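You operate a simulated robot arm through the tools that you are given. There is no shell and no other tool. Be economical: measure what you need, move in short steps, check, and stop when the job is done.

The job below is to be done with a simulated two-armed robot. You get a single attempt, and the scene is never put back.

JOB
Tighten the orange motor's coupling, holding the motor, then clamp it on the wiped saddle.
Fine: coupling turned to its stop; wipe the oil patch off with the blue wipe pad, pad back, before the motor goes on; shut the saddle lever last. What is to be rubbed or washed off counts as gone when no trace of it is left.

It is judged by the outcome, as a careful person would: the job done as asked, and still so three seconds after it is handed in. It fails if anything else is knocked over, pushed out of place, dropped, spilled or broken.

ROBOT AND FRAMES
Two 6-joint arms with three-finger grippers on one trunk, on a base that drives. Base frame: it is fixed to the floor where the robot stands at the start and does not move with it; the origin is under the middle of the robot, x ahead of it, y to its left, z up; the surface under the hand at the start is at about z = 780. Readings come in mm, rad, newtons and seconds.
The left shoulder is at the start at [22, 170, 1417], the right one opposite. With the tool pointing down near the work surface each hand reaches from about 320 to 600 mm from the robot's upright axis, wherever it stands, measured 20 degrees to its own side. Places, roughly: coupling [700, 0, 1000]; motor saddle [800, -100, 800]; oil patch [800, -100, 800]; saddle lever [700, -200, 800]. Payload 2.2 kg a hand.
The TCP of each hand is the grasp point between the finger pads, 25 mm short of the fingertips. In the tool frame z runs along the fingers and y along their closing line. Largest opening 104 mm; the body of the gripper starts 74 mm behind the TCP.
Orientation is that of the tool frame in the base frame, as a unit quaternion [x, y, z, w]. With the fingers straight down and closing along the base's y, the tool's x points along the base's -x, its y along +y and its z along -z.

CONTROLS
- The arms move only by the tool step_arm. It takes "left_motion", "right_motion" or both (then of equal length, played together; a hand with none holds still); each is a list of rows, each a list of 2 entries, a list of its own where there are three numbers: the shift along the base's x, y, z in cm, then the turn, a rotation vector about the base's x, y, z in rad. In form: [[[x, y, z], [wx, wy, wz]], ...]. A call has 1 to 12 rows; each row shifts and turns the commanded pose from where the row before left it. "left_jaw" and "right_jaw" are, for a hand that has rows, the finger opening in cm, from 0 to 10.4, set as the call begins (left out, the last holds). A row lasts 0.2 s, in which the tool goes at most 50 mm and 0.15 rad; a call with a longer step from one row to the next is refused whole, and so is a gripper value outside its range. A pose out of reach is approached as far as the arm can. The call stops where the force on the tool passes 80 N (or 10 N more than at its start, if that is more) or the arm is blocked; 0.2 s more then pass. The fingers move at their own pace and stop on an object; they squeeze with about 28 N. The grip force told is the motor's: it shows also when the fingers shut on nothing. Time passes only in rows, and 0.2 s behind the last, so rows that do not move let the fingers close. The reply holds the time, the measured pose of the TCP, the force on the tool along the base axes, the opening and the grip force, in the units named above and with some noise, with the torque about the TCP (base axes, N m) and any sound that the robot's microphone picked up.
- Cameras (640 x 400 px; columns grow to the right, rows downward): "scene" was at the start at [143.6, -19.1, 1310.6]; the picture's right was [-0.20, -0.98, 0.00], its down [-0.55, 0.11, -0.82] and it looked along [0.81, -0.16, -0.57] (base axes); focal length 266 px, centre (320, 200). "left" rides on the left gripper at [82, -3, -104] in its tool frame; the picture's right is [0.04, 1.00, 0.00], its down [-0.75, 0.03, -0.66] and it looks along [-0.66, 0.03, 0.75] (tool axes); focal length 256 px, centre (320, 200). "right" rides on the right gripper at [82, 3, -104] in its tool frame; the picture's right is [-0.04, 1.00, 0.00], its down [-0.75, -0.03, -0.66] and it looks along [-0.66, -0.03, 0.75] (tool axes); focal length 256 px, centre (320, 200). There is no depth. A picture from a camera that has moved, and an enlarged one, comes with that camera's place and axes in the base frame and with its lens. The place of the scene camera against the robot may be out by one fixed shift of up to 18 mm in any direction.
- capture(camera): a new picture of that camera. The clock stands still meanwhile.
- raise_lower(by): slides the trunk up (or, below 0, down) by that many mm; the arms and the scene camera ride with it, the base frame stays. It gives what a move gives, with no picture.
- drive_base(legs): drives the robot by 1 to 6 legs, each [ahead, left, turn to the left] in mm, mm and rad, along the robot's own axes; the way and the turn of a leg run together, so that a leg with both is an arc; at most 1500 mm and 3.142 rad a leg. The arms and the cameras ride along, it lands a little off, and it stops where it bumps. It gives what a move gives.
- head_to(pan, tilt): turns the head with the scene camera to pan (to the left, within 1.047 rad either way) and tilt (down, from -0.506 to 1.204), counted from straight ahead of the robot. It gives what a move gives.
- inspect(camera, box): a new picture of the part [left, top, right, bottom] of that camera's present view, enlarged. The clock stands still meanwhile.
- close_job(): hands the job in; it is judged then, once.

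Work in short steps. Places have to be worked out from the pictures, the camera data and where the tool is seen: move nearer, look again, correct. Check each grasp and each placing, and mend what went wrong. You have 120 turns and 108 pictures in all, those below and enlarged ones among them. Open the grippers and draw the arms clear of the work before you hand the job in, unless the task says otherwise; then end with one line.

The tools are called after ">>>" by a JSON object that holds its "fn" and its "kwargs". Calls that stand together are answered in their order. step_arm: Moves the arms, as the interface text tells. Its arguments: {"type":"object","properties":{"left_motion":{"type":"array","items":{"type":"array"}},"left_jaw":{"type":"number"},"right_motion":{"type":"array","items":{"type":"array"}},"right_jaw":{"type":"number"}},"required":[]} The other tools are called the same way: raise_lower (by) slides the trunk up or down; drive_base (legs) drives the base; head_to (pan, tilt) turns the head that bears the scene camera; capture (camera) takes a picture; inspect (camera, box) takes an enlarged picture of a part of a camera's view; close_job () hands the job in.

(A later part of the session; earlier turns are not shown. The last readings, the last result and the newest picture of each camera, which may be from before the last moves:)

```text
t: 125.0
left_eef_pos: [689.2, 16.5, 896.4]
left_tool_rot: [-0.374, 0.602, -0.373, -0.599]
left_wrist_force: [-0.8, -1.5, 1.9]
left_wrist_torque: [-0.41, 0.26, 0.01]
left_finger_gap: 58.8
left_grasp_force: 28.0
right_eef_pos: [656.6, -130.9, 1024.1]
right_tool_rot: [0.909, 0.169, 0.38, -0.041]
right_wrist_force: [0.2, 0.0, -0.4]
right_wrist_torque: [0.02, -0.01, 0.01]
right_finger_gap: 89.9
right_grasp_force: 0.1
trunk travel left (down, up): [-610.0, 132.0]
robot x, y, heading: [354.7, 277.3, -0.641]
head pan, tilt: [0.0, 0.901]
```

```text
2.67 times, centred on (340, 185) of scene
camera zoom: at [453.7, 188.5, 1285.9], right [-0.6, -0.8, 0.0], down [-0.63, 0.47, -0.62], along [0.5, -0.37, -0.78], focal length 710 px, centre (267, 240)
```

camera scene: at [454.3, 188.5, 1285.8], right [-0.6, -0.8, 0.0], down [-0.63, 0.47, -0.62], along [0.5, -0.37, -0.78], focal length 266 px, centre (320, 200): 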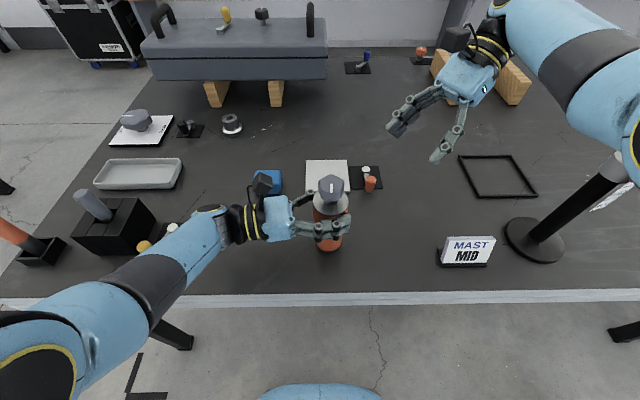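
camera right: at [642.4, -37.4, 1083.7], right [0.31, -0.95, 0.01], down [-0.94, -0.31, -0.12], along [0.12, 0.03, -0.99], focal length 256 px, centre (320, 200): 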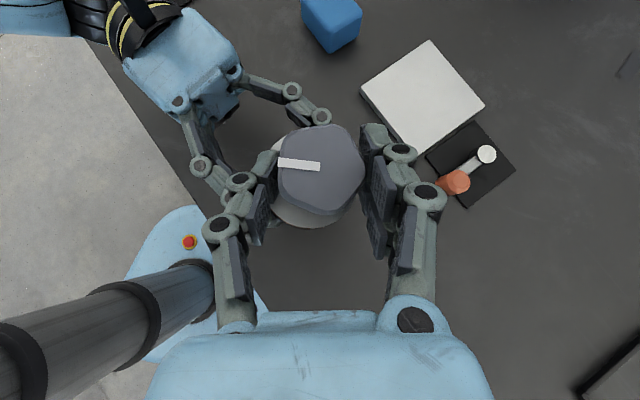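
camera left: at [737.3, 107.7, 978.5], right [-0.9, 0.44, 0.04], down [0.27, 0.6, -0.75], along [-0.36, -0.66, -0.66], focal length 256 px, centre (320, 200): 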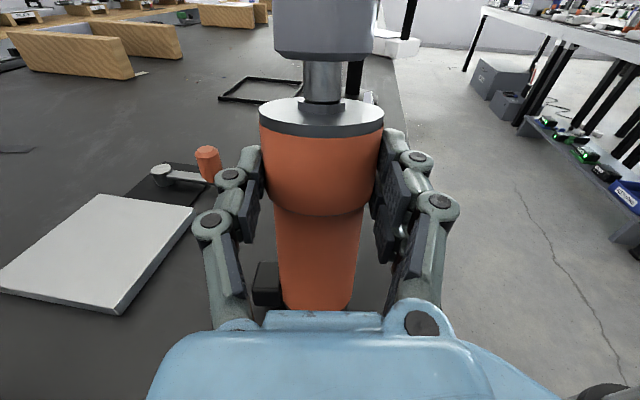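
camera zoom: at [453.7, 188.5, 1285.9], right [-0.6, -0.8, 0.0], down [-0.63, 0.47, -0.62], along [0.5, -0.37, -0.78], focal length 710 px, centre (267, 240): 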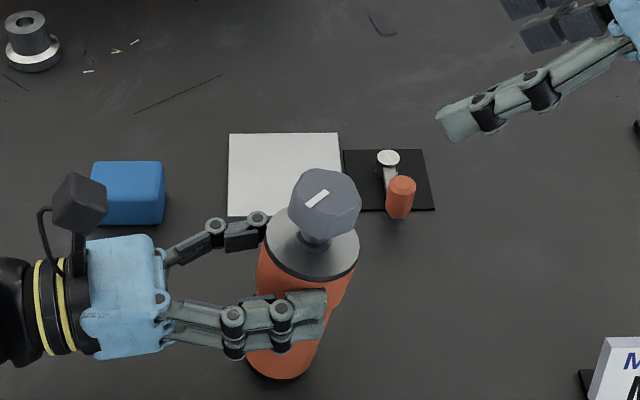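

The grip is rigid, so the whole motor slid along, still leaning. I'll lift 40 mm, pitch the hand by 0.18 rad to bring the motor upright, and check before setting it down and regripping.

>>> {"fn": "step_arm", "kwargs": {"left_motion": [[[0, 0, 2], [0, 0, 0]], [[0, 0, 2], [0, 0, 0]], [[0, 0, 0], [-0.081, 0.04, 0]], [[0, 0, 0], [-0.081, 0.04, 0]], [[0, 0, 0], [0, 0, 0]]]}}

>>> {"fn": "inspect", "kwargs": {"camera": "scene", "box": [140, 100, 440, 300]}}

```text
t: 126.2
left_eef_pos: [689.6, 15.7, 935.5]
left_tool_rot: [0.338, -0.546, 0.404, 0.651]
left_wrist_force: [0.0, -0.2, -6.5]
left_wrist_torque: [0.1, -0.01, -0.01]
left_finger_gap: 58.5
left_grasp_force: 27.8
right_eef_pos: [656.8, -132.5, 1024.2]
right_tool_rot: [0.909, 0.169, 0.38, -0.042]
right_wrist_force: [0.8, 0.1, 0.1]
right_wrist_torque: [0.01, 0.0, -0.01]
right_finger_gap: 89.9
right_grasp_force: 0.0
trunk travel left (down, up): [-610.0, 132.0]
robot x, y, heading: [348.5, 278.5, -0.638]
head pan, tilt: [0.0, 0.901]
```

```text
2.00 times, centred on (290, 200) of scene
camera zoom: at [454.2, 188.5, 1285.8], right [-0.6, -0.8, 0.0], down [-0.63, 0.47, -0.62], along [0.5, -0.37, -0.78], focal length 533 px, centre (380, 200)
```

zoom: 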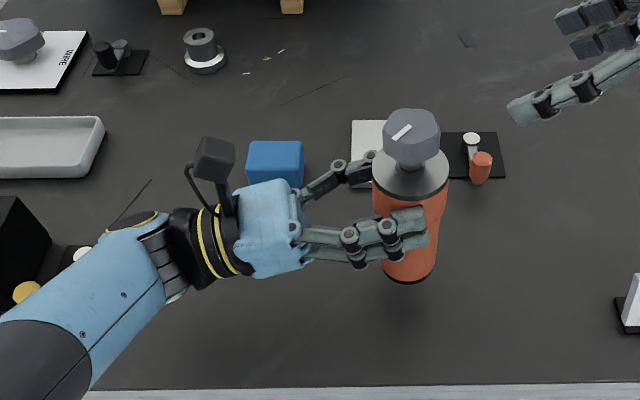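

The motor (0.65 kg) is nearly upright, about 3° over-corrected. I'll undo that, shift 30 mm forward (away from the yellow lever) and lower carefully to the table.

>>> {"fn": "step_arm", "kwargs": {"left_motion": [[[-0.65, -1.35, 0], [0.045, -0.022, 0]], [[-0.65, -1.35, 0], [0, 0, 0]], [[0, 0, -1.5], [0, 0, 0]], [[0, 0, -1.2], [0, 0, 0]], [[0, 0, 0], [0, 0, 0]]]}}

>>> {"fn": "inspect", "kwargs": {"camera": "scene", "box": [140, 100, 440, 300]}}

```text
t: 127.5
left_eef_pos: [676.8, -8.5, 908.0]
left_tool_rot: [0.348, -0.561, 0.397, 0.638]
left_wrist_force: [-0.1, -0.9, -5.6]
left_wrist_torque: [0.09, -0.04, 0.0]
left_finger_gap: 58.7
left_grasp_force: 28.1
right_eef_pos: [656.6, -131.7, 1024.8]
right_tool_rot: [0.908, 0.169, 0.38, -0.042]
right_wrist_force: [-1.1, 0.4, 0.1]
right_wrist_torque: [0.0, 0.01, 0.0]
right_finger_gap: 89.9
right_grasp_force: 0.0
trunk travel left (down, up): [-610.0, 132.0]
robot x, y, heading: [352.6, 278.6, -0.641]
head pan, tilt: [0.0, 0.901]
```

```text
2.00 times, centred on (290, 200) of scene
camera zoom: at [454.1, 188.6, 1285.8], right [-0.6, -0.8, 0.0], down [-0.63, 0.47, -0.62], along [0.5, -0.37, -0.78], focal length 533 px, centre (380, 200)
```

zoom: 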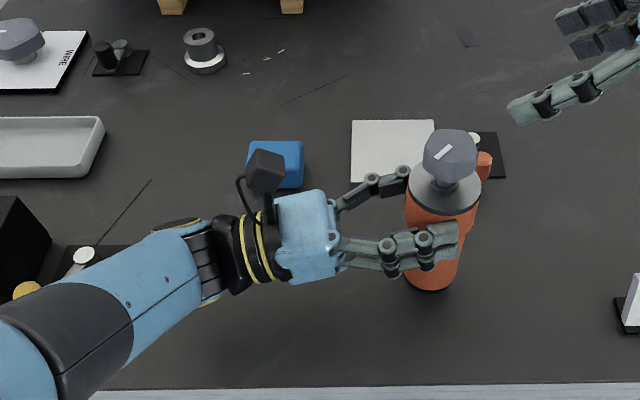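

It is upright now. I'm lowering in small steps to contact.

>>> {"fn": "step_arm", "kwargs": {"left_motion": [[[0, 0, -0.3], [0, 0, 0]], [[0, 0, -0.3], [0, 0, 0]], [[0, 0, -0.3], [0, 0, 0]], [[0, 0, -0.3], [0, 0, 0]]]}}

```text
t: 128.4
left_eef_pos: [675.7, -7.7, 899.8]
left_tool_rot: [0.349, -0.561, 0.397, 0.638]
left_wrist_force: [-0.8, -0.2, -5.2]
left_wrist_torque: [0.1, -0.07, -0.02]
left_finger_gap: 58.6
left_grasp_force: 28.0
left hand out of reach, approached as far as the arm can: row 4
right_eef_pos: [657.1, -131.6, 1023.9]
right_tool_rot: [0.909, 0.169, 0.38, -0.042]
right_wrist_force: [-0.1, -0.2, 1.0]
right_wrist_torque: [0.01, 0.0, 0.01]
right_finger_gap: 89.9
right_grasp_force: 0.1
trunk travel left (down, up): [-610.0, 132.0]
robot x, y, heading: [352.0, 272.9, -0.636]
head pan, tilt: [0.0, 0.901]
```

The arm is at its lower limit with no contact yet. I'm lowering the trunk a few millimetres instead.

>>> {"fn": "raise_lower", "kwargs": {"by": -6}}

```text
t: 129.0
left_eef_pos: [675.8, -8.9, 893.7]
left_tool_rot: [0.348, -0.561, 0.396, 0.638]
left_wrist_force: [0.0, 0.1, -6.3]
left_wrist_torque: [0.08, -0.05, 0.0]
left_finger_gap: 58.7
left_grasp_force: 28.4
right_eef_pos: [659.6, -131.6, 1018.1]
right_tool_rot: [0.908, 0.168, 0.38, -0.042]
right_wrist_force: [0.2, -0.4, 0.6]
right_wrist_torque: [-0.02, 0.0, 0.01]
right_finger_gap: 90.0
right_grasp_force: 0.0
trunk travel left (down, up): [-604.0, 138.0]
robot x, y, heading: [350.4, 279.2, -0.64]
head pan, tilt: [0.0, 0.901]
```

>>> {"fn": "raise_lower", "kwargs": {"by": -5}}

```text
t: 129.5
left_eef_pos: [676.5, -7.5, 891.3]
left_tool_rot: [0.346, -0.56, 0.398, 0.639]
left_wrist_force: [-0.2, 3.5, 11.7]
left_wrist_torque: [-0.23, 0.2, 0.03]
left_finger_gap: 58.4
left_grasp_force: 28.6
right_eef_pos: [659.3, -130.5, 1012.4]
right_tool_rot: [0.908, 0.169, 0.38, -0.041]
right_wrist_force: [0.3, -0.4, -0.1]
right_wrist_torque: [-0.01, -0.02, -0.05]
right_finger_gap: 90.5
right_grasp_force: 0.0
trunk travel left (down, up): [-599.0, 143.0]
robot x, y, heading: [347.9, 280.2, -0.64]
head pan, tilt: [0.0, 0.901]
```

The motor is resting on the table. I'm opening the left jaw, levelling the hand and moving it 22 mm forward to centre on the collar.

>>> {"fn": "step_arm", "kwargs": {"left_motion": [[[0, 0, 0], [0, 0, 0]], [[0, 0, 0], [0, 0, 0]], [[0, 0, 0.2], [0.06, -0.03, 0]], [[0, 0, 0.2], [0.06, -0.03, 0]], [[-0.5, -1.0, 0.2], [0, 0, 0]], [[-0.5, -1.0, 0], [0, 0, 0]], [[0, 0, 0], [0, 0, 0]]], "left_jaw": 9.5}}

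>>> {"fn": "capture", "kwargs": {"camera": "left"}}

```text
t: 131.1
left_eef_pos: [665.4, -26.4, 895.7]
left_tool_rot: [-0.374, 0.602, -0.373, -0.598]
left_wrist_force: [0.1, 0.5, 0.5]
left_wrist_torque: [0.04, 0.0, -0.01]
left_finger_gap: 95.0
left_grasp_force: 0.1
right_eef_pos: [659.5, -130.9, 1013.9]
right_tool_rot: [0.909, 0.168, 0.38, -0.041]
right_wrist_force: [0.1, 0.1, -0.6]
right_wrist_torque: [-0.03, 0.01, -0.03]
right_finger_gap: 89.9
right_grasp_force: 0.0
trunk travel left (down, up): [-599.0, 143.0]
robot x, y, heading: [351.2, 277.2, -0.643]
head pan, tilt: [0.0, 0.901]
```

```text
25 pictures are left
camera left: at [714.2, 64.5, 978.7], right [-0.9, 0.44, 0.04], down [0.27, 0.61, -0.75], along [-0.35, -0.66, -0.66], focal length 256 px, centre (320, 200)
```

left: 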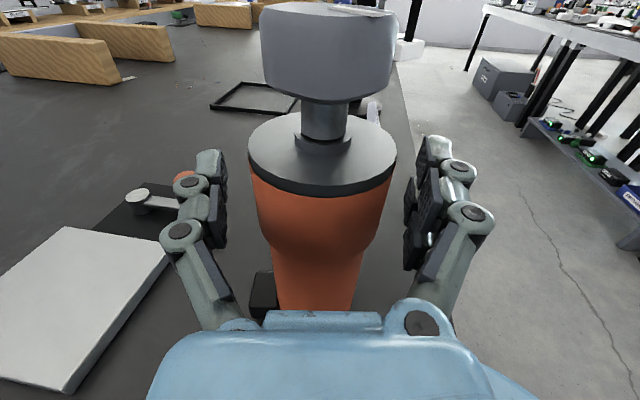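

The motor stands upright, centred in the left jaw at about (665, -26), which is further toward the right hand's side and helps. I'm closing the left jaw and swinging the right hand back 1.16 rad for a fresh bite.

>>> {"fn": "step_arm", "kwargs": {"left_motion": [[[0, 0, 0], [0, 0, 0]], [[0, 0, 0], [0, 0, 0]], [[0, 0, 0], [0, 0, 0]], [[0, 0, 0], [0, 0, 0]], [[0, 0, 0], [0, 0, 0]], [[0, 0, 0], [0, 0, 0]], [[0, 0, 0], [0, 0, 0]], [[0, 0, 0], [0, 0, 0]]], "left_jaw": 0, "right_motion": [[[0, 0, 0], [0, 0, 0.145]], [[0, 0, 0], [0, 0, 0.145]], [[0, 0, 0], [0, 0, 0.145]], [[0, 0, 0], [0, 0, 0.145]], [[0, 0, 0], [0, 0, 0.145]], [[0, 0, 0], [0, 0, 0.145]], [[0, 0, 0], [0, 0, 0.145]], [[0, 0, 0], [0, 0, 0.145]]], "right_jaw": 7.5}}

>>> {"fn": "step_arm", "kwargs": {"right_motion": [[[0, 1.8, -0.5], [0, 0, 0]], [[0, 1.8, -0.5], [0, 0, 0]], [[0.1, 1.9, -0.5], [0, 0, 0]], [[0.1, 1.9, -0.5], [0, 0, 0]], [[0, 0, 0], [0, 0, 0]]]}}

>>> {"fn": "capture", "kwargs": {"camera": "right"}}

```text
t: 132.9
left_eef_pos: [666.5, -26.5, 896.4]
left_tool_rot: [-0.373, 0.603, -0.372, -0.599]
left_wrist_force: [-1.1, -3.2, 1.0]
left_wrist_torque: [-0.27, 0.09, -0.03]
left_finger_gap: 63.4
left_grasp_force: 27.4
right_eef_pos: [669.5, -135.6, 1000.9]
right_tool_rot: [0.667, 0.639, 0.296, -0.244]
right_wrist_force: [-0.3, -0.3, -0.5]
right_wrist_torque: [0.04, 0.01, 0.02]
right_finger_gap: 74.7
right_grasp_force: 0.0
right hand out of reach, approached as far as the arm can: row 8
trunk travel left (down, up): [-599.0, 143.0]
robot x, y, heading: [350.4, 278.9, -0.643]
head pan, tilt: [0.0, 0.901]
```

```text
t: 134.1
left_eef_pos: [666.9, -26.8, 895.6]
left_tool_rot: [-0.373, 0.603, -0.372, -0.599]
left_wrist_force: [-1.4, -0.7, 2.1]
left_wrist_torque: [0.13, 0.12, 0.04]
left_finger_gap: 61.8
left_grasp_force: 27.7
right_eef_pos: [671.2, -61.4, 981.7]
right_tool_rot: [0.667, 0.639, 0.296, -0.243]
right_wrist_force: [0.1, 0.2, 0.4]
right_wrist_torque: [-0.03, 0.01, 0.01]
right_finger_gap: 74.8
right_grasp_force: 0.0
trunk travel left (down, up): [-599.0, 143.0]
robot x, y, heading: [347.7, 280.1, -0.641]
head pan, tilt: [0.0, 0.901]
```

```text
24 pictures are left
camera right: at [665.3, -76.4, 1112.1], right [1.0, -0.09, 0.02], down [-0.09, -0.99, -0.07], along [0.03, 0.07, -1.0], focal length 256 px, centre (320, 200)
```

right: 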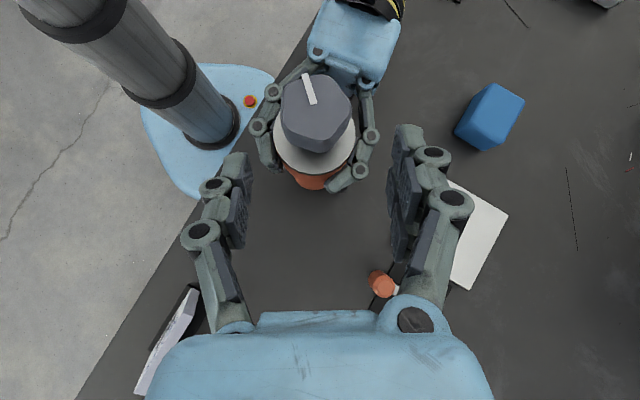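

The left grip is firm at 61.8 mm. The knob is about 41 mm ahead of the right hand, so I'm moving in and closing.

>>> {"fn": "step_arm", "kwargs": {"right_motion": [[[-0.1, 1.4, -0.7], [0, 0, 0]], [[-0.1, 1.4, -0.7], [0, 0, 0]], [[0, 1.3, -0.6], [0, 0, 0]], [[0, 0, 0], [0, 0, 0]]]}}

>>> {"fn": "step_arm", "kwargs": {"right_motion": [[[0, 0, 0], [0, 0, 0]], [[0, 0, 0], [0, 0, 0]], [[0, 0, 0], [0, 0, 0]]], "right_jaw": 0}}

>>> {"fn": "capture", "kwargs": {"camera": "right"}}

```text
t: 135.1
left_eef_pos: [666.2, -26.5, 895.1]
left_tool_rot: [-0.374, 0.603, -0.372, -0.598]
left_wrist_force: [-1.3, -0.8, 1.8]
left_wrist_torque: [0.18, 0.04, 0.01]
left_finger_gap: 61.6
left_grasp_force: 27.8
right_eef_pos: [668.0, -20.0, 963.0]
right_tool_rot: [0.667, 0.639, 0.296, -0.243]
right_wrist_force: [-0.2, -0.6, 0.8]
right_wrist_torque: [-0.04, 0.05, 0.02]
right_finger_gap: 74.9
right_grasp_force: 0.0
trunk travel left (down, up): [-599.0, 143.0]
robot x, y, heading: [351.6, 279.7, -0.641]
head pan, tilt: [0.0, 0.901]
```

```text
t: 135.9
left_eef_pos: [664.8, -26.3, 895.8]
left_tool_rot: [-0.373, 0.604, -0.371, -0.599]
left_wrist_force: [-21.6, 2.9, 9.5]
left_wrist_torque: [0.04, -1.37, 0.27]
left_finger_gap: 61.4
left_grasp_force: 28.1
right_eef_pos: [669.0, -19.1, 964.0]
right_tool_rot: [0.667, 0.639, 0.296, -0.242]
right_wrist_force: [22.6, -1.3, -0.6]
right_wrist_torque: [0.02, -0.08, -0.14]
right_finger_gap: 41.5
right_grasp_force: 27.4
trunk travel left (down, up): [-599.0, 143.0]
robot x, y, heading: [350.6, 276.1, -0.636]
head pan, tilt: [0.0, 0.901]
```

```text
23 pictures are left
camera right: at [663.6, -35.0, 1094.0], right [1.0, -0.09, 0.03], down [-0.09, -0.99, -0.07], along [0.03, 0.06, -1.0], focal length 256 px, centre (320, 200)
```

right: 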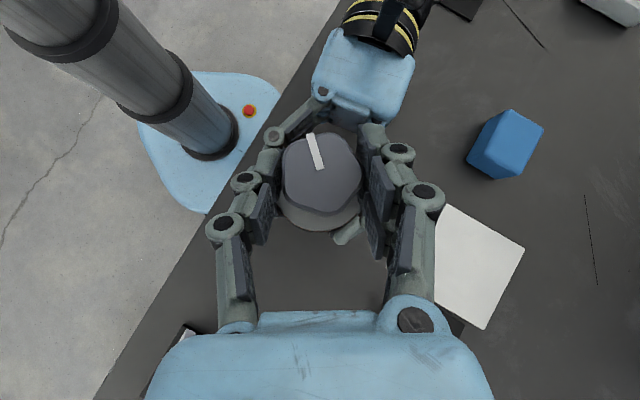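

It is gripped at 41.5 mm with a 22 N side load in x. I'm relieving that by 2 mm, then turning 0.5 rad clockwise.

>>> {"fn": "step_arm", "kwargs": {"right_motion": [[[0.2, 0, 0], [0, 0, 0]], [[0, 0, 0], [0, 0, -0.1]], [[0, 0, 0], [0, 0, -0.1]], [[0, 0, 0], [0, 0, -0.1]], [[0, 0, 0], [0, 0, -0.1]], [[0, 0, 0], [0, 0, -0.1]]]}}

```text
t: 137.3
left_eef_pos: [666.6, -25.6, 896.6]
left_tool_rot: [-0.375, 0.604, -0.373, -0.596]
left_wrist_force: [8.5, -15.1, -7.4]
left_wrist_torque: [0.68, 0.68, -0.18]
left_finger_gap: 61.6
left_grasp_force: 27.4
right_eef_pos: [670.3, -18.6, 961.8]
right_tool_rot: [0.805, 0.454, 0.346, -0.165]
right_wrist_force: [-13.2, 15.9, 17.6]
right_wrist_torque: [0.42, 0.39, 0.15]
right_finger_gap: 41.8
right_grasp_force: 28.3
trunk travel left (down, up): [-599.0, 143.0]
robot x, y, heading: [351.4, 279.8, -0.641]
head pan, tilt: [0.0, 0.901]
```

There is no stop torque yet (about 0.15 Nm). I'm relieving and turning another 0.3 rad, in small steps.

>>> {"fn": "step_arm", "kwargs": {"right_motion": [[[-0.1, 0.1, 0.1], [0, 0, 0]], [[0, 0, 0], [0, 0, -0.1]], [[0, 0, 0], [0, 0, -0.1]], [[0, 0, 0], [0, 0, -0.1]]]}}

>>> {"fn": "capture", "kwargs": {"camera": "right"}}

```text
t: 138.3
left_eef_pos: [668.5, -26.8, 894.0]
left_tool_rot: [-0.375, 0.603, -0.373, -0.597]
left_wrist_force: [17.7, -27.3, -5.5]
left_wrist_torque: [0.77, 0.94, -0.42]
left_finger_gap: 61.7
left_grasp_force: 27.5
right_eef_pos: [668.0, -17.8, 963.1]
right_tool_rot: [0.864, 0.329, 0.365, -0.112]
right_wrist_force: [-17.0, 27.3, 5.9]
right_wrist_torque: [0.95, 0.26, 0.24]
right_finger_gap: 41.6
right_grasp_force: 27.5
trunk travel left (down, up): [-599.0, 143.0]
robot x, y, heading: [351.4, 278.1, -0.644]
head pan, tilt: [0.0, 0.901]
```

```text
22 pictures are left
camera right: at [654.9, -26.3, 1092.6], right [0.63, -0.78, 0.02], down [-0.78, -0.63, -0.07], along [0.06, 0.03, -1.0], focal length 256 px, centre (320, 200)
```

right: 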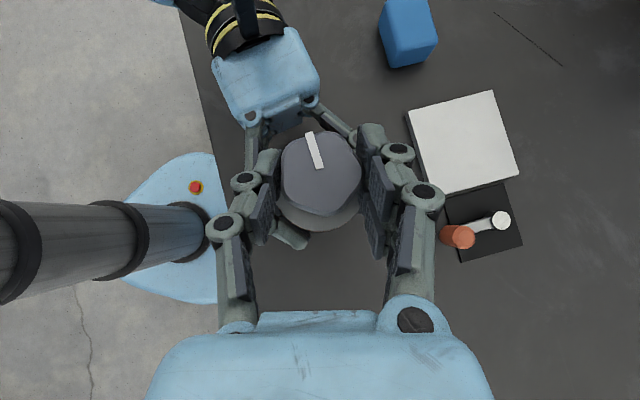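

The knob follows the hand; this bite gave about 0.8 rad and I'm near the reach limit. I'll ratchet: open, swing back 0.8 rad around the knob, and close again.

>>> {"fn": "step_arm", "kwargs": {"right_motion": [[[0, 0, 0], [0, 0, 0]], [[0, 0, 0], [0, 0, 0]], [[0, 0, 0], [0, 0, 0.14]], [[0, 0, 0], [0, 0, 0.14]], [[0, 0, 0], [0, 0, 0.14]], [[0, 0, 0], [0, 0, 0.14]], [[0, 0, 0], [0, 0, 0.14]], [[0, 0, 0], [0, 0, 0.1]], [[0, 0, 0], [0, 0, 0]]], "right_jaw": 7.5}}

>>> {"fn": "step_arm", "kwargs": {"right_motion": [[[0, 0, 0], [0, 0, 0]], [[0, 0, 0], [0, 0, 0]], [[0, 0, 0], [0, 0, 0]]], "right_jaw": 0}}

```text
t: 140.3
left_eef_pos: [666.5, -25.1, 895.9]
left_tool_rot: [-0.373, 0.602, -0.372, -0.599]
left_wrist_force: [-3.0, 0.1, 3.3]
left_wrist_torque: [0.08, 0.13, 0.08]
left_finger_gap: 61.4
left_grasp_force: 28.0
right_eef_pos: [669.1, -19.6, 963.2]
right_tool_rot: [0.667, 0.64, 0.295, -0.244]
right_wrist_force: [-0.8, -0.1, -0.1]
right_wrist_torque: [-0.01, 0.0, 0.03]
right_finger_gap: 75.2
right_grasp_force: 0.1
trunk travel left (down, up): [-599.0, 143.0]
robot x, y, heading: [352.1, 277.5, -0.636]
head pan, tilt: [0.0, 0.901]
```

```text
t: 141.1
left_eef_pos: [664.5, -25.4, 895.7]
left_tool_rot: [-0.374, 0.603, -0.372, -0.599]
left_wrist_force: [-17.2, 1.4, 6.3]
left_wrist_torque: [0.47, -0.88, 0.24]
left_finger_gap: 61.3
left_grasp_force: 27.8
right_eef_pos: [670.4, -20.1, 963.6]
right_tool_rot: [0.668, 0.639, 0.296, -0.242]
right_wrist_force: [14.6, -0.1, -0.3]
right_wrist_torque: [-0.21, 0.23, -0.12]
right_finger_gap: 42.0
right_grasp_force: 28.7
trunk travel left (down, up): [-599.0, 143.0]
robot x, y, heading: [350.4, 274.7, -0.641]
head pan, tilt: [0.0, 0.901]
```

The ratchet works. Turning again, 0.75 rad in two parts.

>>> {"fn": "step_arm", "kwargs": {"right_motion": [[[0.1, 0, 0], [0, 0, -0.1]], [[0, 0, 0], [0, 0, -0.1]], [[0, 0, 0], [0, 0, -0.1]], [[-0.1, 0.1, 0.05], [0, 0, -0.1]]]}}

>>> {"fn": "step_arm", "kwargs": {"right_motion": [[[-0.1, 0.1, 0], [0, 0, -0.1]], [[0, 0, 0], [0, 0, -0.1]], [[0, 0, 0], [0, 0, -0.1]], [[0, 0, 0], [0, 0, 0]]]}}

>>> {"fn": "capture", "kwargs": {"camera": "right"}}

```text
t: 142.1
left_eef_pos: [665.5, -26.4, 894.8]
left_tool_rot: [-0.375, 0.603, -0.373, -0.598]
left_wrist_force: [-2.2, -3.7, 0.2]
left_wrist_torque: [-0.59, 0.44, 0.03]
left_finger_gap: 61.3
left_grasp_force: 27.6
right_eef_pos: [670.2, -19.3, 963.1]
right_tool_rot: [0.782, 0.492, 0.338, -0.179]
right_wrist_force: [-2.0, 1.7, 9.9]
right_wrist_torque: [0.55, 0.34, 0.03]
right_finger_gap: 42.1
right_grasp_force: 27.6
trunk travel left (down, up): [-599.0, 143.0]
robot x, y, heading: [348.5, 277.6, -0.64]
head pan, tilt: [0.0, 0.901]
```

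```text
t: 143.1
left_eef_pos: [666.9, -26.6, 896.1]
left_tool_rot: [-0.375, 0.603, -0.373, -0.597]
left_wrist_force: [7.5, 1.1, -0.3]
left_wrist_torque: [-0.5, 0.45, -0.04]
left_finger_gap: 61.3
left_grasp_force: 27.9
right_eef_pos: [668.5, -16.9, 962.7]
right_tool_rot: [0.846, 0.372, 0.36, -0.128]
right_wrist_force: [-7.4, -2.8, 12.7]
right_wrist_torque: [0.12, 0.37, 0.05]
right_finger_gap: 42.7
right_grasp_force: 27.8
trunk travel left (down, up): [-599.0, 143.0]
robot x, y, heading: [356.0, 275.3, -0.642]
head pan, tilt: [0.0, 0.901]
```

```text
21 pictures are left
camera right: at [654.4, -25.7, 1093.2], right [0.7, -0.71, 0.02], down [-0.71, -0.7, -0.07], along [0.07, 0.03, -1.0], focal length 256 px, centre (320, 200)
```

right: 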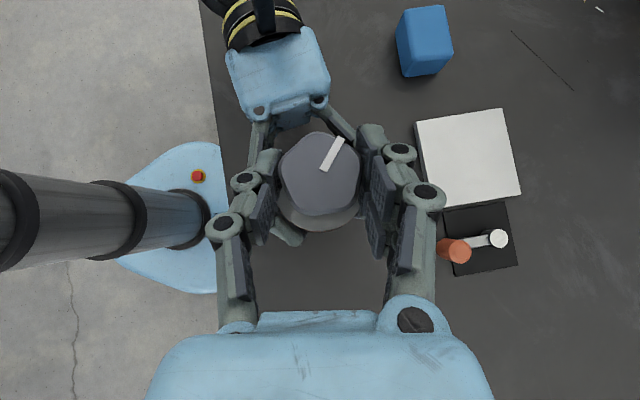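

The pointer has gone from 146° to 10° (136° clockwise so far) with no stop. Ratcheting again.

>>> {"fn": "step_arm", "kwargs": {"right_motion": [[[0, 0, 0], [0, 0, 0]], [[0, 0, 0], [0, 0, 0]], [[0, -0.1, 0], [0, 0, 0.14]], [[0, -0.1, 0], [0, 0, 0.14]], [[0.05, 0, 0], [0, 0, 0.14]], [[0, 0, 0], [0, 0, 0.14]], [[0.05, 0, 0], [0, 0, 0.14]], [[0, 0, 0], [0, 0, 0]]], "right_jaw": 7.5}}

>>> {"fn": "step_arm", "kwargs": {"right_motion": [[[0, 0, 0], [0, 0, 0]], [[0, 0, 0], [0, 0, 0]], [[0, 0, 0], [0, 0, 0]]], "right_jaw": 0}}

>>> {"fn": "step_arm", "kwargs": {"right_motion": [[[0.1, 0, 0], [0, 0, -0.1]], [[0, 0, 0], [0, 0, -0.1]], [[0, 0, 0], [0, 0, -0.1]], [[-0.1, 0.1, 0.05], [0, 0, -0.1]]]}}

>>> {"fn": "step_arm", "kwargs": {"right_motion": [[[-0.1, 0.1, 0], [0, 0, -0.1]], [[0, 0, 0], [0, 0, -0.1]], [[0, 0, 0], [0, 0, -0.1]], [[0, 0, 0], [0, 0, 0]]]}}

>>> {"fn": "capture", "kwargs": {"camera": "right"}}

```text
t: 144.9
left_eef_pos: [666.4, -25.1, 894.8]
left_tool_rot: [-0.374, 0.602, -0.372, -0.599]
left_wrist_force: [-0.9, -0.2, 0.2]
left_wrist_torque: [-0.04, 0.16, 0.05]
left_finger_gap: 61.3
left_grasp_force: 28.3
right_eef_pos: [669.5, -18.7, 962.7]
right_tool_rot: [0.667, 0.64, 0.295, -0.243]
right_wrist_force: [-0.4, 0.8, 0.0]
right_wrist_torque: [0.02, 0.0, 0.04]
right_finger_gap: 75.3
right_grasp_force: 0.1
trunk travel left (down, up): [-599.0, 143.0]
robot x, y, heading: [348.7, 276.9, -0.644]
head pan, tilt: [0.0, 0.901]
```

```text
t: 145.7
left_eef_pos: [664.9, -26.9, 896.3]
left_tool_rot: [-0.373, 0.603, -0.372, -0.599]
left_wrist_force: [-13.2, 0.6, 3.2]
left_wrist_torque: [0.13, -1.06, 0.16]
left_finger_gap: 61.1
left_grasp_force: 28.1
right_eef_pos: [670.6, -19.8, 963.8]
right_tool_rot: [0.668, 0.639, 0.296, -0.242]
right_wrist_force: [14.1, -0.8, 0.3]
right_wrist_torque: [-0.13, 0.06, -0.1]
right_finger_gap: 42.0
right_grasp_force: 27.6
trunk travel left (down, up): [-599.0, 143.0]
robot x, y, heading: [350.9, 276.2, -0.642]
head pan, tilt: [0.0, 0.901]
```

```text
t: 146.7
left_eef_pos: [666.5, -27.5, 894.9]
left_tool_rot: [-0.375, 0.602, -0.373, -0.598]
left_wrist_force: [-0.1, -7.9, 0.6]
left_wrist_torque: [0.21, 0.21, -0.05]
left_finger_gap: 61.3
left_grasp_force: 28.1
right_eef_pos: [670.2, -19.2, 963.7]
right_tool_rot: [0.782, 0.493, 0.337, -0.18]
right_wrist_force: [-0.2, 8.2, 4.0]
right_wrist_torque: [0.42, 0.12, 0.03]
right_finger_gap: 41.5
right_grasp_force: 28.1
trunk travel left (down, up): [-599.0, 143.0]
robot x, y, heading: [351.1, 276.1, -0.646]
head pan, tilt: [0.0, 0.901]
```

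```text
t: 147.7
left_eef_pos: [666.2, -27.4, 895.4]
left_tool_rot: [-0.374, 0.603, -0.372, -0.598]
left_wrist_force: [4.9, -4.7, -0.2]
left_wrist_torque: [0.05, 0.1, -0.08]
left_finger_gap: 61.4
left_grasp_force: 28.0
right_eef_pos: [670.0, -15.9, 963.1]
right_tool_rot: [0.847, 0.371, 0.359, -0.127]
right_wrist_force: [-2.4, 6.6, -1.0]
right_wrist_torque: [0.28, 0.19, 0.05]
right_finger_gap: 41.9
right_grasp_force: 28.0
trunk travel left (down, up): [-599.0, 143.0]
robot x, y, heading: [349.7, 278.2, -0.642]
head pan, tilt: [0.0, 0.901]
```

```text
20 pictures are left
camera right: at [655.2, -26.8, 1093.5], right [0.7, -0.71, 0.02], down [-0.71, -0.7, -0.07], along [0.06, 0.03, -1.0], focal length 256 px, centre (320, 200)
```

right: 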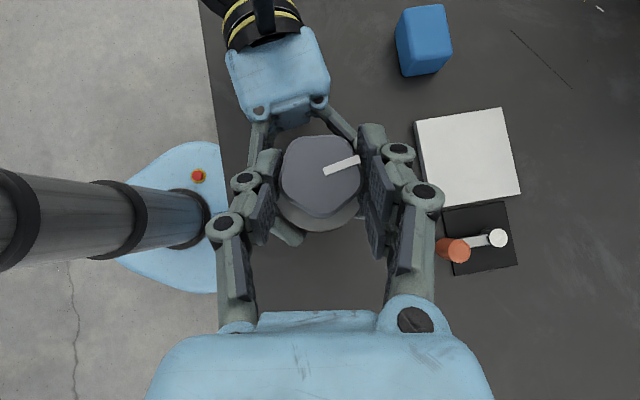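

The pointer is at -26° (172° in total) and still free. Ratcheting twice more while watching torque.

>>> {"fn": "step_arm", "kwargs": {"right_motion": [[[0, 0, 0], [0, 0, 0]], [[0, 0, 0], [0, 0, 0]], [[0, -0.15, 0], [0, 0, 0.14]], [[0, -0.15, 0], [0, 0, 0.14]], [[0, 0, 0], [0, 0, 0.14]], [[0, 0, 0], [0, 0, 0.14]], [[0, 0, 0], [0, 0, 0.14]], [[0, 0, 0], [0, 0, 0]]], "right_jaw": 7.5}}

>>> {"fn": "step_arm", "kwargs": {"right_motion": [[[0, 0, 0], [0, 0, 0]], [[0, 0, 0], [0, 0, 0]], [[0, 0, 0], [0, 0, 0]]], "right_jaw": 0}}

>>> {"fn": "step_arm", "kwargs": {"right_motion": [[[0.1, 0, 0], [0, 0, -0.1]], [[0, 0, 0], [0, 0, -0.1]], [[0, 0, 0], [0, 0, -0.1]], [[-0.1, 0.1, 0.05], [0, 0, -0.1]]]}}

>>> {"fn": "step_arm", "kwargs": {"right_motion": [[[-0.1, 0.1, 0], [0, 0, -0.1]], [[0, 0, 0], [0, 0, -0.1]], [[0, 0, 0], [0, 0, -0.1]], [[0, 0, 0], [0, 0, 0]]]}}

>>> {"fn": "capture", "kwargs": {"camera": "right"}}

```text
t: 149.5
left_eef_pos: [665.7, -25.6, 895.7]
left_tool_rot: [-0.374, 0.603, -0.373, -0.598]
left_wrist_force: [-0.9, 0.8, 0.5]
left_wrist_torque: [0.18, 0.24, 0.06]
left_finger_gap: 61.6
left_grasp_force: 28.2
right_eef_pos: [670.0, -19.0, 963.7]
right_tool_rot: [0.667, 0.639, 0.295, -0.243]
right_wrist_force: [-0.2, -0.4, 0.8]
right_wrist_torque: [-0.01, 0.0, -0.01]
right_finger_gap: 75.0
right_grasp_force: 0.1
trunk travel left (down, up): [-599.0, 143.0]
robot x, y, heading: [350.6, 274.3, -0.644]
head pan, tilt: [0.0, 0.901]
```

```text
t: 150.3
left_eef_pos: [664.3, -24.8, 896.0]
left_tool_rot: [-0.374, 0.603, -0.372, -0.598]
left_wrist_force: [-13.1, 2.4, 2.5]
left_wrist_torque: [0.19, -1.07, 0.18]
left_finger_gap: 61.6
left_grasp_force: 28.1
right_eef_pos: [669.8, -21.2, 964.8]
right_tool_rot: [0.667, 0.639, 0.296, -0.243]
right_wrist_force: [13.8, -2.3, -0.2]
right_wrist_torque: [-0.22, 0.24, -0.11]
right_finger_gap: 42.2
right_grasp_force: 27.7
trunk travel left (down, up): [-599.0, 143.0]
robot x, y, heading: [350.7, 276.5, -0.643]
head pan, tilt: [0.0, 0.901]
```

```text
t: 151.3
left_eef_pos: [667.4, -25.7, 895.9]
left_tool_rot: [-0.375, 0.604, -0.372, -0.597]
left_wrist_force: [0.6, -8.4, -2.1]
left_wrist_torque: [0.04, 0.46, -0.09]
left_finger_gap: 61.3
left_grasp_force: 28.3
right_eef_pos: [668.5, -20.0, 965.1]
right_tool_rot: [0.781, 0.493, 0.338, -0.181]
right_wrist_force: [-2.0, 9.9, 10.1]
right_wrist_torque: [0.63, 0.23, 0.08]
right_finger_gap: 42.2
right_grasp_force: 28.3
trunk travel left (down, up): [-599.0, 143.0]
robot x, y, heading: [350.1, 279.4, -0.643]
head pan, tilt: [0.0, 0.901]
```

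```text
t: 152.3
left_eef_pos: [665.4, -27.5, 894.7]
left_tool_rot: [-0.375, 0.604, -0.372, -0.597]
left_wrist_force: [4.2, -13.8, -6.2]
left_wrist_torque: [0.43, 0.37, -0.18]
left_finger_gap: 61.2
left_grasp_force: 28.0
right_eef_pos: [666.5, -19.3, 964.8]
right_tool_rot: [0.846, 0.371, 0.361, -0.128]
right_wrist_force: [-6.1, 12.4, 13.1]
right_wrist_torque: [0.22, 0.49, 0.11]
right_finger_gap: 42.5
right_grasp_force: 28.4
trunk travel left (down, up): [-599.0, 143.0]
robot x, y, heading: [351.2, 279.7, -0.64]
head pan, tilt: [0.0, 0.901]
```

```text
19 pictures are left
camera right: at [653.0, -27.4, 1094.9], right [0.7, -0.71, 0.02], down [-0.71, -0.7, -0.07], along [0.07, 0.03, -1.0], focal length 256 px, centre (320, 200)
```

right: 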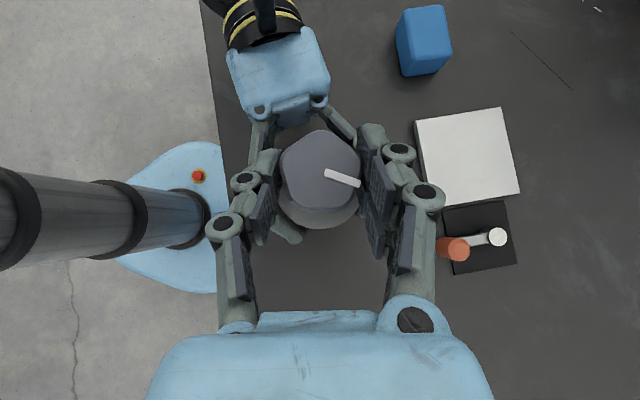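

210° total, still no stop. I'll do two more bites and watch the torque.

>>> {"fn": "step_arm", "kwargs": {"right_motion": [[[0, 0, 0], [0, 0, 0]], [[0, 0, 0], [0, 0, 0]], [[0.1, 0, 0], [0, 0, 0.14]], [[0, 0, 0], [0, 0, 0.14]], [[0, 0, 0], [0, 0, 0.14]], [[0, 0, 0], [0, 0, 0.14]], [[0, 0, 0], [0, 0, 0.14]], [[0, 0, 0], [0, 0, 0]]], "right_jaw": 7.5}}

>>> {"fn": "step_arm", "kwargs": {"right_motion": [[[0, 0, 0], [0, 0, 0]], [[0, 0, 0], [0, 0, 0]], [[0, 0, 0], [0, 0, 0]]], "right_jaw": 0}}

>>> {"fn": "step_arm", "kwargs": {"right_motion": [[[0.1, 0, 0], [0, 0, -0.1]], [[0, 0, 0], [0, 0, -0.1]], [[0, 0, 0], [0, 0, -0.1]], [[-0.1, 0.1, 0.05], [0, 0, -0.1]]]}}

>>> {"fn": "step_arm", "kwargs": {"right_motion": [[[-0.1, 0.1, 0], [0, 0, -0.1]], [[0, 0, 0], [0, 0, -0.1]], [[0, 0, 0], [0, 0, -0.1]], [[0, 0, 0], [0, 0, 0]]]}}

>>> {"fn": "capture", "kwargs": {"camera": "right"}}

```text
t: 154.1
left_eef_pos: [665.9, -27.4, 895.4]
left_tool_rot: [-0.373, 0.603, -0.372, -0.599]
left_wrist_force: [0.4, -0.2, 0.4]
left_wrist_torque: [-0.01, 0.14, 0.01]
left_finger_gap: 61.3
left_grasp_force: 27.4
right_eef_pos: [668.9, -18.0, 963.7]
right_tool_rot: [0.667, 0.639, 0.295, -0.244]
right_wrist_force: [0.0, -0.4, 1.2]
right_wrist_torque: [-0.01, 0.0, 0.02]
right_finger_gap: 74.8
right_grasp_force: 0.1
trunk travel left (down, up): [-599.0, 143.0]
robot x, y, heading: [347.4, 277.2, -0.64]
head pan, tilt: [0.0, 0.901]
```

```text
t: 154.9
left_eef_pos: [664.5, -27.7, 895.6]
left_tool_rot: [-0.373, 0.603, -0.371, -0.599]
left_wrist_force: [-20.8, 1.4, 5.9]
left_wrist_torque: [0.18, -1.17, 0.3]
left_finger_gap: 61.5
left_grasp_force: 27.9
right_eef_pos: [669.8, -19.1, 964.5]
right_tool_rot: [0.667, 0.639, 0.296, -0.242]
right_wrist_force: [19.6, -1.5, 0.3]
right_wrist_torque: [-0.21, 0.09, -0.11]
right_finger_gap: 42.3
right_grasp_force: 27.7
trunk travel left (down, up): [-599.0, 143.0]
robot x, y, heading: [352.4, 278.0, -0.64]
head pan, tilt: [0.0, 0.901]
```

```text
t: 155.9
left_eef_pos: [666.8, -27.1, 895.5]
left_tool_rot: [-0.375, 0.602, -0.373, -0.598]
left_wrist_force: [-18.7, 2.0, 5.1]
left_wrist_torque: [-0.26, -1.06, 0.23]
left_finger_gap: 61.6
left_grasp_force: 27.3
right_eef_pos: [669.4, -16.3, 965.5]
right_tool_rot: [0.782, 0.492, 0.338, -0.179]
right_wrist_force: [18.4, -1.2, -1.5]
right_wrist_torque: [0.36, -0.06, -0.1]
right_finger_gap: 41.9
right_grasp_force: 27.8
trunk travel left (down, up): [-599.0, 143.0]
robot x, y, heading: [351.1, 276.3, -0.641]
head pan, tilt: [0.0, 0.901]
```

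```text
t: 156.9
left_eef_pos: [666.4, -25.5, 895.4]
left_tool_rot: [-0.375, 0.603, -0.372, -0.597]
left_wrist_force: [-10.6, -0.8, -0.5]
left_wrist_torque: [-0.6, 0.1, 0.22]
left_finger_gap: 61.5
left_grasp_force: 28.0
right_eef_pos: [667.2, -16.7, 965.4]
right_tool_rot: [0.846, 0.371, 0.362, -0.127]
right_wrist_force: [7.4, -3.3, 16.7]
right_wrist_torque: [-0.08, 0.1, -0.06]
right_finger_gap: 42.0
right_grasp_force: 27.4
trunk travel left (down, up): [-599.0, 143.0]
robot x, y, heading: [346.6, 277.5, -0.641]
head pan, tilt: [0.0, 0.901]
```

```text
18 pictures are left
camera right: at [653.2, -25.0, 1095.2], right [0.7, -0.71, 0.03], down [-0.71, -0.7, -0.07], along [0.07, 0.03, -1.0], focal length 256 px, centre (320, 200)
```

right: 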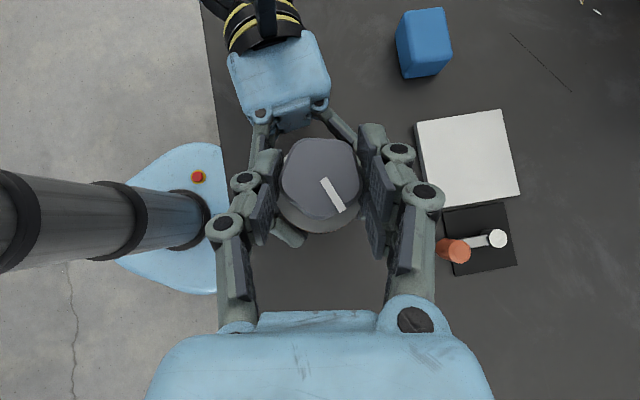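

248° total. Two more bites in a row.

>>> {"fn": "step_arm", "kwargs": {"right_motion": [[[0, 0, 0], [0, 0, 0]], [[0, 0, 0], [0, 0, 0]], [[0.1, -0.1, 0], [0, 0, 0.14]], [[0, -0.1, 0], [0, 0, 0.14]], [[0, 0, 0], [0, 0, 0.14]], [[0, 0, 0], [0, 0, 0.14]], [[0, 0, 0], [0, 0, 0.14]], [[0, 0, 0], [0, 0, 0]]], "right_jaw": 7.5}}

>>> {"fn": "step_arm", "kwargs": {"right_motion": [[[0, 0, 0], [0, 0, 0]], [[0, 0, 0], [0, 0, 0]], [[0, 0, 0], [0, 0, 0]]], "right_jaw": 0}}

>>> {"fn": "step_arm", "kwargs": {"right_motion": [[[0.1, 0, 0], [0, 0, -0.1]], [[0, 0, 0], [0, 0, -0.1]], [[0, 0, 0], [0, 0, -0.1]], [[-0.1, 0.1, 0.05], [0, 0, -0.1]], [[-0.1, 0.1, 0], [0, 0, -0.1]], [[0, 0, 0], [0, 0, -0.1]], [[0, 0, 0], [0, 0, -0.1]], [[0, 0, 0], [0, 0, 0]]]}}

>>> {"fn": "step_arm", "kwargs": {"right_motion": [[[0, 0, 0], [0, 0, 0]], [[0, 0, 0], [0, 0, 0]], [[0.1, -0.1, 0], [0, 0, 0.14]], [[0, -0.1, 0], [0, 0, 0.14]], [[0, 0, 0], [0, 0, 0.14]], [[0, 0, 0], [0, 0, 0.14]], [[0, 0, 0], [0, 0, 0.14]], [[0, 0, 0], [0, 0, 0]]], "right_jaw": 7.5}}

>>> {"fn": "step_arm", "kwargs": {"right_motion": [[[0, 0, 0], [0, 0, 0]], [[0, 0, 0], [0, 0, 0]], [[0, 0, 0], [0, 0, 0]]], "right_jaw": 0}}

>>> {"fn": "step_arm", "kwargs": {"right_motion": [[[0.1, 0, 0], [0, 0, -0.1]], [[0, 0, 0], [0, 0, -0.1]], [[0, 0, 0], [0, 0, -0.1]], [[-0.1, 0.1, 0.05], [0, 0, -0.1]], [[-0.1, 0.1, 0], [0, 0, -0.1]], [[0, 0, 0], [0, 0, -0.1]], [[0, 0, 0], [0, 0, -0.1]], [[0, 0, 0], [0, 0, 0]]]}}

>>> {"fn": "capture", "kwargs": {"camera": "right"}}

```text
t: 158.7
left_eef_pos: [665.3, -26.4, 895.7]
left_tool_rot: [-0.374, 0.603, -0.372, -0.598]
left_wrist_force: [0.0, -0.1, -0.5]
left_wrist_torque: [-0.01, 0.08, 0.0]
left_finger_gap: 61.2
left_grasp_force: 28.1
right_eef_pos: [670.0, -19.1, 963.5]
right_tool_rot: [0.667, 0.639, 0.295, -0.242]
right_wrist_force: [-0.1, -0.5, 0.0]
right_wrist_torque: [-0.01, 0.01, 0.01]
right_finger_gap: 74.9
right_grasp_force: 0.0
trunk travel left (down, up): [-599.0, 143.0]
robot x, y, heading: [347.1, 277.1, -0.64]
head pan, tilt: [0.0, 0.901]
```

```text
t: 159.5
left_eef_pos: [665.4, -25.9, 895.2]
left_tool_rot: [-0.374, 0.603, -0.372, -0.598]
left_wrist_force: [-11.0, 0.8, 1.6]
left_wrist_torque: [0.04, -1.08, 0.15]
left_finger_gap: 61.9
left_grasp_force: 27.9
right_eef_pos: [670.0, -18.7, 964.1]
right_tool_rot: [0.668, 0.639, 0.296, -0.243]
right_wrist_force: [12.0, -1.3, 1.0]
right_wrist_torque: [0.0, 0.2, -0.05]
right_finger_gap: 41.8
right_grasp_force: 27.8
trunk travel left (down, up): [-599.0, 143.0]
robot x, y, heading: [351.4, 277.7, -0.64]
head pan, tilt: [0.0, 0.901]
```

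```text
t: 161.3
left_eef_pos: [666.0, -26.0, 894.2]
left_tool_rot: [-0.374, 0.602, -0.372, -0.599]
left_wrist_force: [-14.2, 1.7, 2.0]
left_wrist_torque: [-0.11, -0.51, -0.38]
left_finger_gap: 61.7
left_grasp_force: 27.7
right_eef_pos: [666.8, -16.5, 966.2]
right_tool_rot: [0.847, 0.37, 0.361, -0.126]
right_wrist_force: [11.4, -0.7, 0.4]
right_wrist_torque: [0.14, 0.2, 0.45]
right_finger_gap: 41.9
right_grasp_force: 27.7
trunk travel left (down, up): [-599.0, 143.0]
robot x, y, heading: [351.1, 276.2, -0.638]
head pan, tilt: [0.0, 0.901]
```

```text
t: 163.1
left_eef_pos: [666.3, -26.1, 895.6]
left_tool_rot: [-0.374, 0.604, -0.372, -0.598]
left_wrist_force: [-0.2, 0.5, -0.1]
left_wrist_torque: [-0.05, 0.1, 0.02]
left_finger_gap: 61.5
left_grasp_force: 27.7
right_eef_pos: [668.7, -18.6, 964.9]
right_tool_rot: [0.667, 0.639, 0.295, -0.244]
right_wrist_force: [-0.4, -0.2, 0.2]
right_wrist_torque: [-0.01, 0.03, -0.01]
right_finger_gap: 75.1
right_grasp_force: 0.0
trunk travel left (down, up): [-599.0, 143.0]
robot x, y, heading: [351.1, 276.0, -0.642]
head pan, tilt: [0.0, 0.901]
```

```text
t: 163.9
left_eef_pos: [664.1, -26.6, 895.5]
left_tool_rot: [-0.374, 0.603, -0.372, -0.599]
left_wrist_force: [-15.3, 1.8, 3.3]
left_wrist_torque: [0.03, -1.28, 0.2]
left_finger_gap: 61.4
left_grasp_force: 28.1
right_eef_pos: [669.7, -17.3, 965.1]
right_tool_rot: [0.668, 0.638, 0.296, -0.242]
right_wrist_force: [16.6, -0.7, 0.2]
right_wrist_torque: [-0.07, 0.24, -0.06]
right_finger_gap: 42.3
right_grasp_force: 28.1
trunk travel left (down, up): [-599.0, 143.0]
robot x, y, heading: [354.3, 276.4, -0.645]
head pan, tilt: [0.0, 0.901]
```

```text
t: 165.7
left_eef_pos: [666.9, -25.8, 896.0]
left_tool_rot: [-0.374, 0.603, -0.372, -0.598]
left_wrist_force: [-8.9, 2.2, 0.5]
left_wrist_torque: [-0.01, -0.44, -0.46]
left_finger_gap: 61.7
left_grasp_force: 28.3
right_eef_pos: [667.0, -17.2, 965.4]
right_tool_rot: [0.847, 0.371, 0.36, -0.127]
right_wrist_force: [6.7, 0.1, -0.7]
right_wrist_torque: [0.12, 0.24, 0.47]
right_finger_gap: 41.7
right_grasp_force: 28.0
trunk travel left (down, up): [-599.0, 143.0]
robot x, y, heading: [350.5, 282.3, -0.641]
head pan, tilt: [0.0, 0.901]
```

```text
17 pictures are left
camera right: at [653.7, -25.5, 1095.4], right [0.7, -0.71, 0.02], down [-0.71, -0.7, -0.07], along [0.06, 0.03, -1.0], focal length 256 px, centre (320, 200)
```

right: 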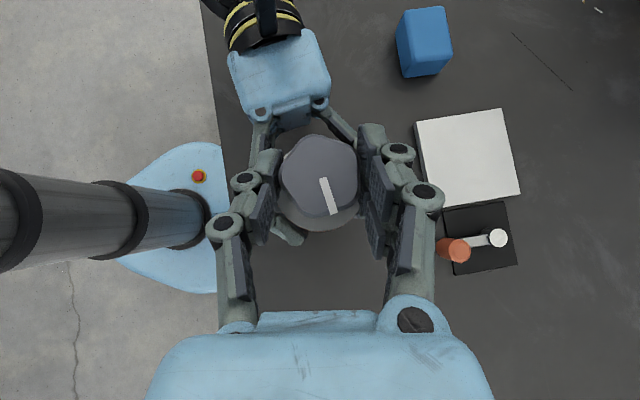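

The pointer has advanced only 12° over two bites, while the turning torque rose to 0.46 Nm and the grip slipped. The coupling is at its stop (about 260° turned). I'm releasing the right hand, swinging back and withdrawing along its approach.

>>> {"fn": "step_arm", "kwargs": {"right_motion": [[[0, 0, 0], [0, 0, 0]], [[0, 0, 0], [0, 0, 0]], [[0.1, -0.1, 0], [0, 0, 0.14]], [[0, -0.1, 0], [0, 0, 0.14]], [[0, 0, 0], [0, 0, 0.14]], [[0, 0, 0], [0, 0, 0.14]], [[0, 0, 0], [0, 0, 0.14]], [[-0.1, -1.5, 1.2], [0, 0, 0]], [[0, -2, 1.2], [0, 0, 0]], [[0, -2.5, 0.5], [0, 0, 0]], [[0, -3, 0.5], [0, 0, 0]], [[0, -3, 0.5], [0, 0, 0]]], "right_jaw": 8}}

>>> {"fn": "capture", "kwargs": {"camera": "left"}}

```text
t: 168.3
left_eef_pos: [664.7, -26.9, 896.1]
left_tool_rot: [-0.374, 0.603, -0.372, -0.598]
left_wrist_force: [-0.9, -1.8, 0.5]
left_wrist_torque: [-0.22, 0.18, 0.02]
left_finger_gap: 61.5
left_grasp_force: 27.7
right_eef_pos: [671.5, -139.4, 1001.7]
right_tool_rot: [0.667, 0.638, 0.297, -0.243]
right_wrist_force: [0.4, -0.2, -0.2]
right_wrist_torque: [-0.05, -0.01, 0.02]
right_finger_gap: 80.2
right_grasp_force: 0.0
right hand out of reach, approached as far as the arm can: row 9
trunk travel left (down, up): [-599.0, 143.0]
robot x, y, heading: [352.3, 279.3, -0.647]
head pan, tilt: [0.0, 0.901]
```

```text
16 pictures are left
camera left: at [714.2, 64.1, 978.6], right [-0.9, 0.44, 0.04], down [0.27, 0.61, -0.75], along [-0.35, -0.66, -0.66], focal length 256 px, centre (320, 200)
```

left: 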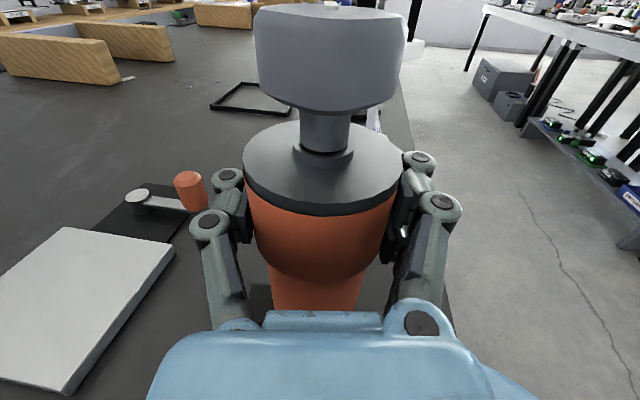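

The coupling is done and the motor is firmly held. I'm lifting it 60 mm and driving the base 130 mm ahead and 36 mm left to carry it toward the saddle.

>>> {"fn": "step_arm", "kwargs": {"left_motion": [[[0, 0, 1.5], [0, 0, 0]], [[0, 0, 1.5], [0, 0, 0]], [[0, 0, 1.5], [0, 0, 0]], [[0, 0, 1.5], [0, 0, 0]], [[0, 0, 0], [0, 0, 0]]]}}

>>> {"fn": "drive_base", "kwargs": {"legs": [[130, 36, 0]]}}

>>> {"fn": "capture", "kwargs": {"camera": "scene"}}

>>> {"fn": "capture", "kwargs": {"camera": "left"}}

```text
t: 169.5
left_eef_pos: [666.8, -27.3, 953.3]
left_tool_rot: [-0.374, 0.604, -0.372, -0.598]
left_wrist_force: [-0.3, 0.1, -6.5]
left_wrist_torque: [-0.1, 0.05, -0.02]
left_finger_gap: 61.4
left_grasp_force: 27.6
right_eef_pos: [672.1, -138.0, 1001.6]
right_tool_rot: [0.668, 0.639, 0.295, -0.243]
right_wrist_force: [-0.2, 0.0, 0.5]
right_wrist_torque: [-0.04, 0.0, 0.02]
right_finger_gap: 80.2
right_grasp_force: 0.0
trunk travel left (down, up): [-599.0, 143.0]
robot x, y, heading: [350.1, 279.1, -0.643]
head pan, tilt: [0.0, 0.901]
```

```text
t: 170.9
left_eef_pos: [797.9, -78.2, 951.8]
left_tool_rot: [-0.377, 0.603, -0.372, -0.596]
left_wrist_force: [0.2, -0.2, -7.1]
left_wrist_torque: [-0.09, 0.04, -0.04]
left_finger_gap: 61.7
left_grasp_force: 28.2
right_eef_pos: [804.7, -189.3, 1001.0]
right_tool_rot: [0.667, 0.64, 0.295, -0.244]
right_wrist_force: [-0.2, 0.1, -0.5]
right_wrist_torque: [0.03, 0.02, 0.02]
right_finger_gap: 80.3
right_grasp_force: 0.1
trunk travel left (down, up): [-599.0, 143.0]
robot x, y, heading: [482.1, 221.6, -0.636]
head pan, tilt: [0.0, 0.901]
```

```text
15 pictures are left
camera scene: at [585.4, 136.3, 1274.5], right [-0.59, -0.8, 0.0], down [-0.63, 0.47, -0.62], along [0.5, -0.37, -0.78], focal length 266 px, centre (320, 200)
```

scene: 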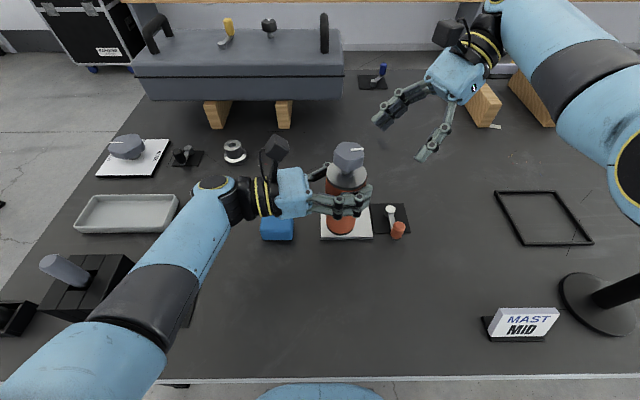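

```text
14 pictures are left
camera left: at [845.4, 13.7, 1035.6], right [-0.9, 0.44, 0.04], down [0.26, 0.61, -0.75], along [-0.35, -0.66, -0.66], focal length 256 px, centre (320, 200)
```

left: 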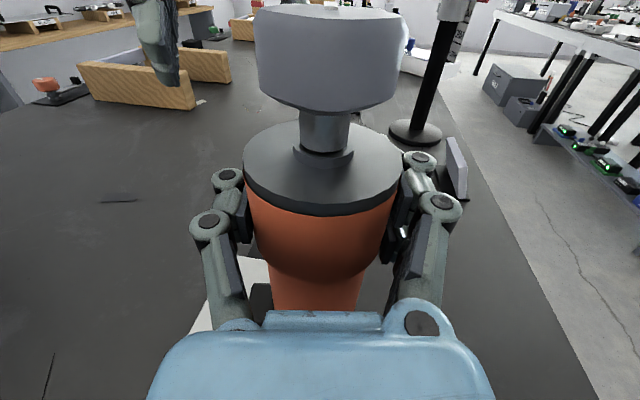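

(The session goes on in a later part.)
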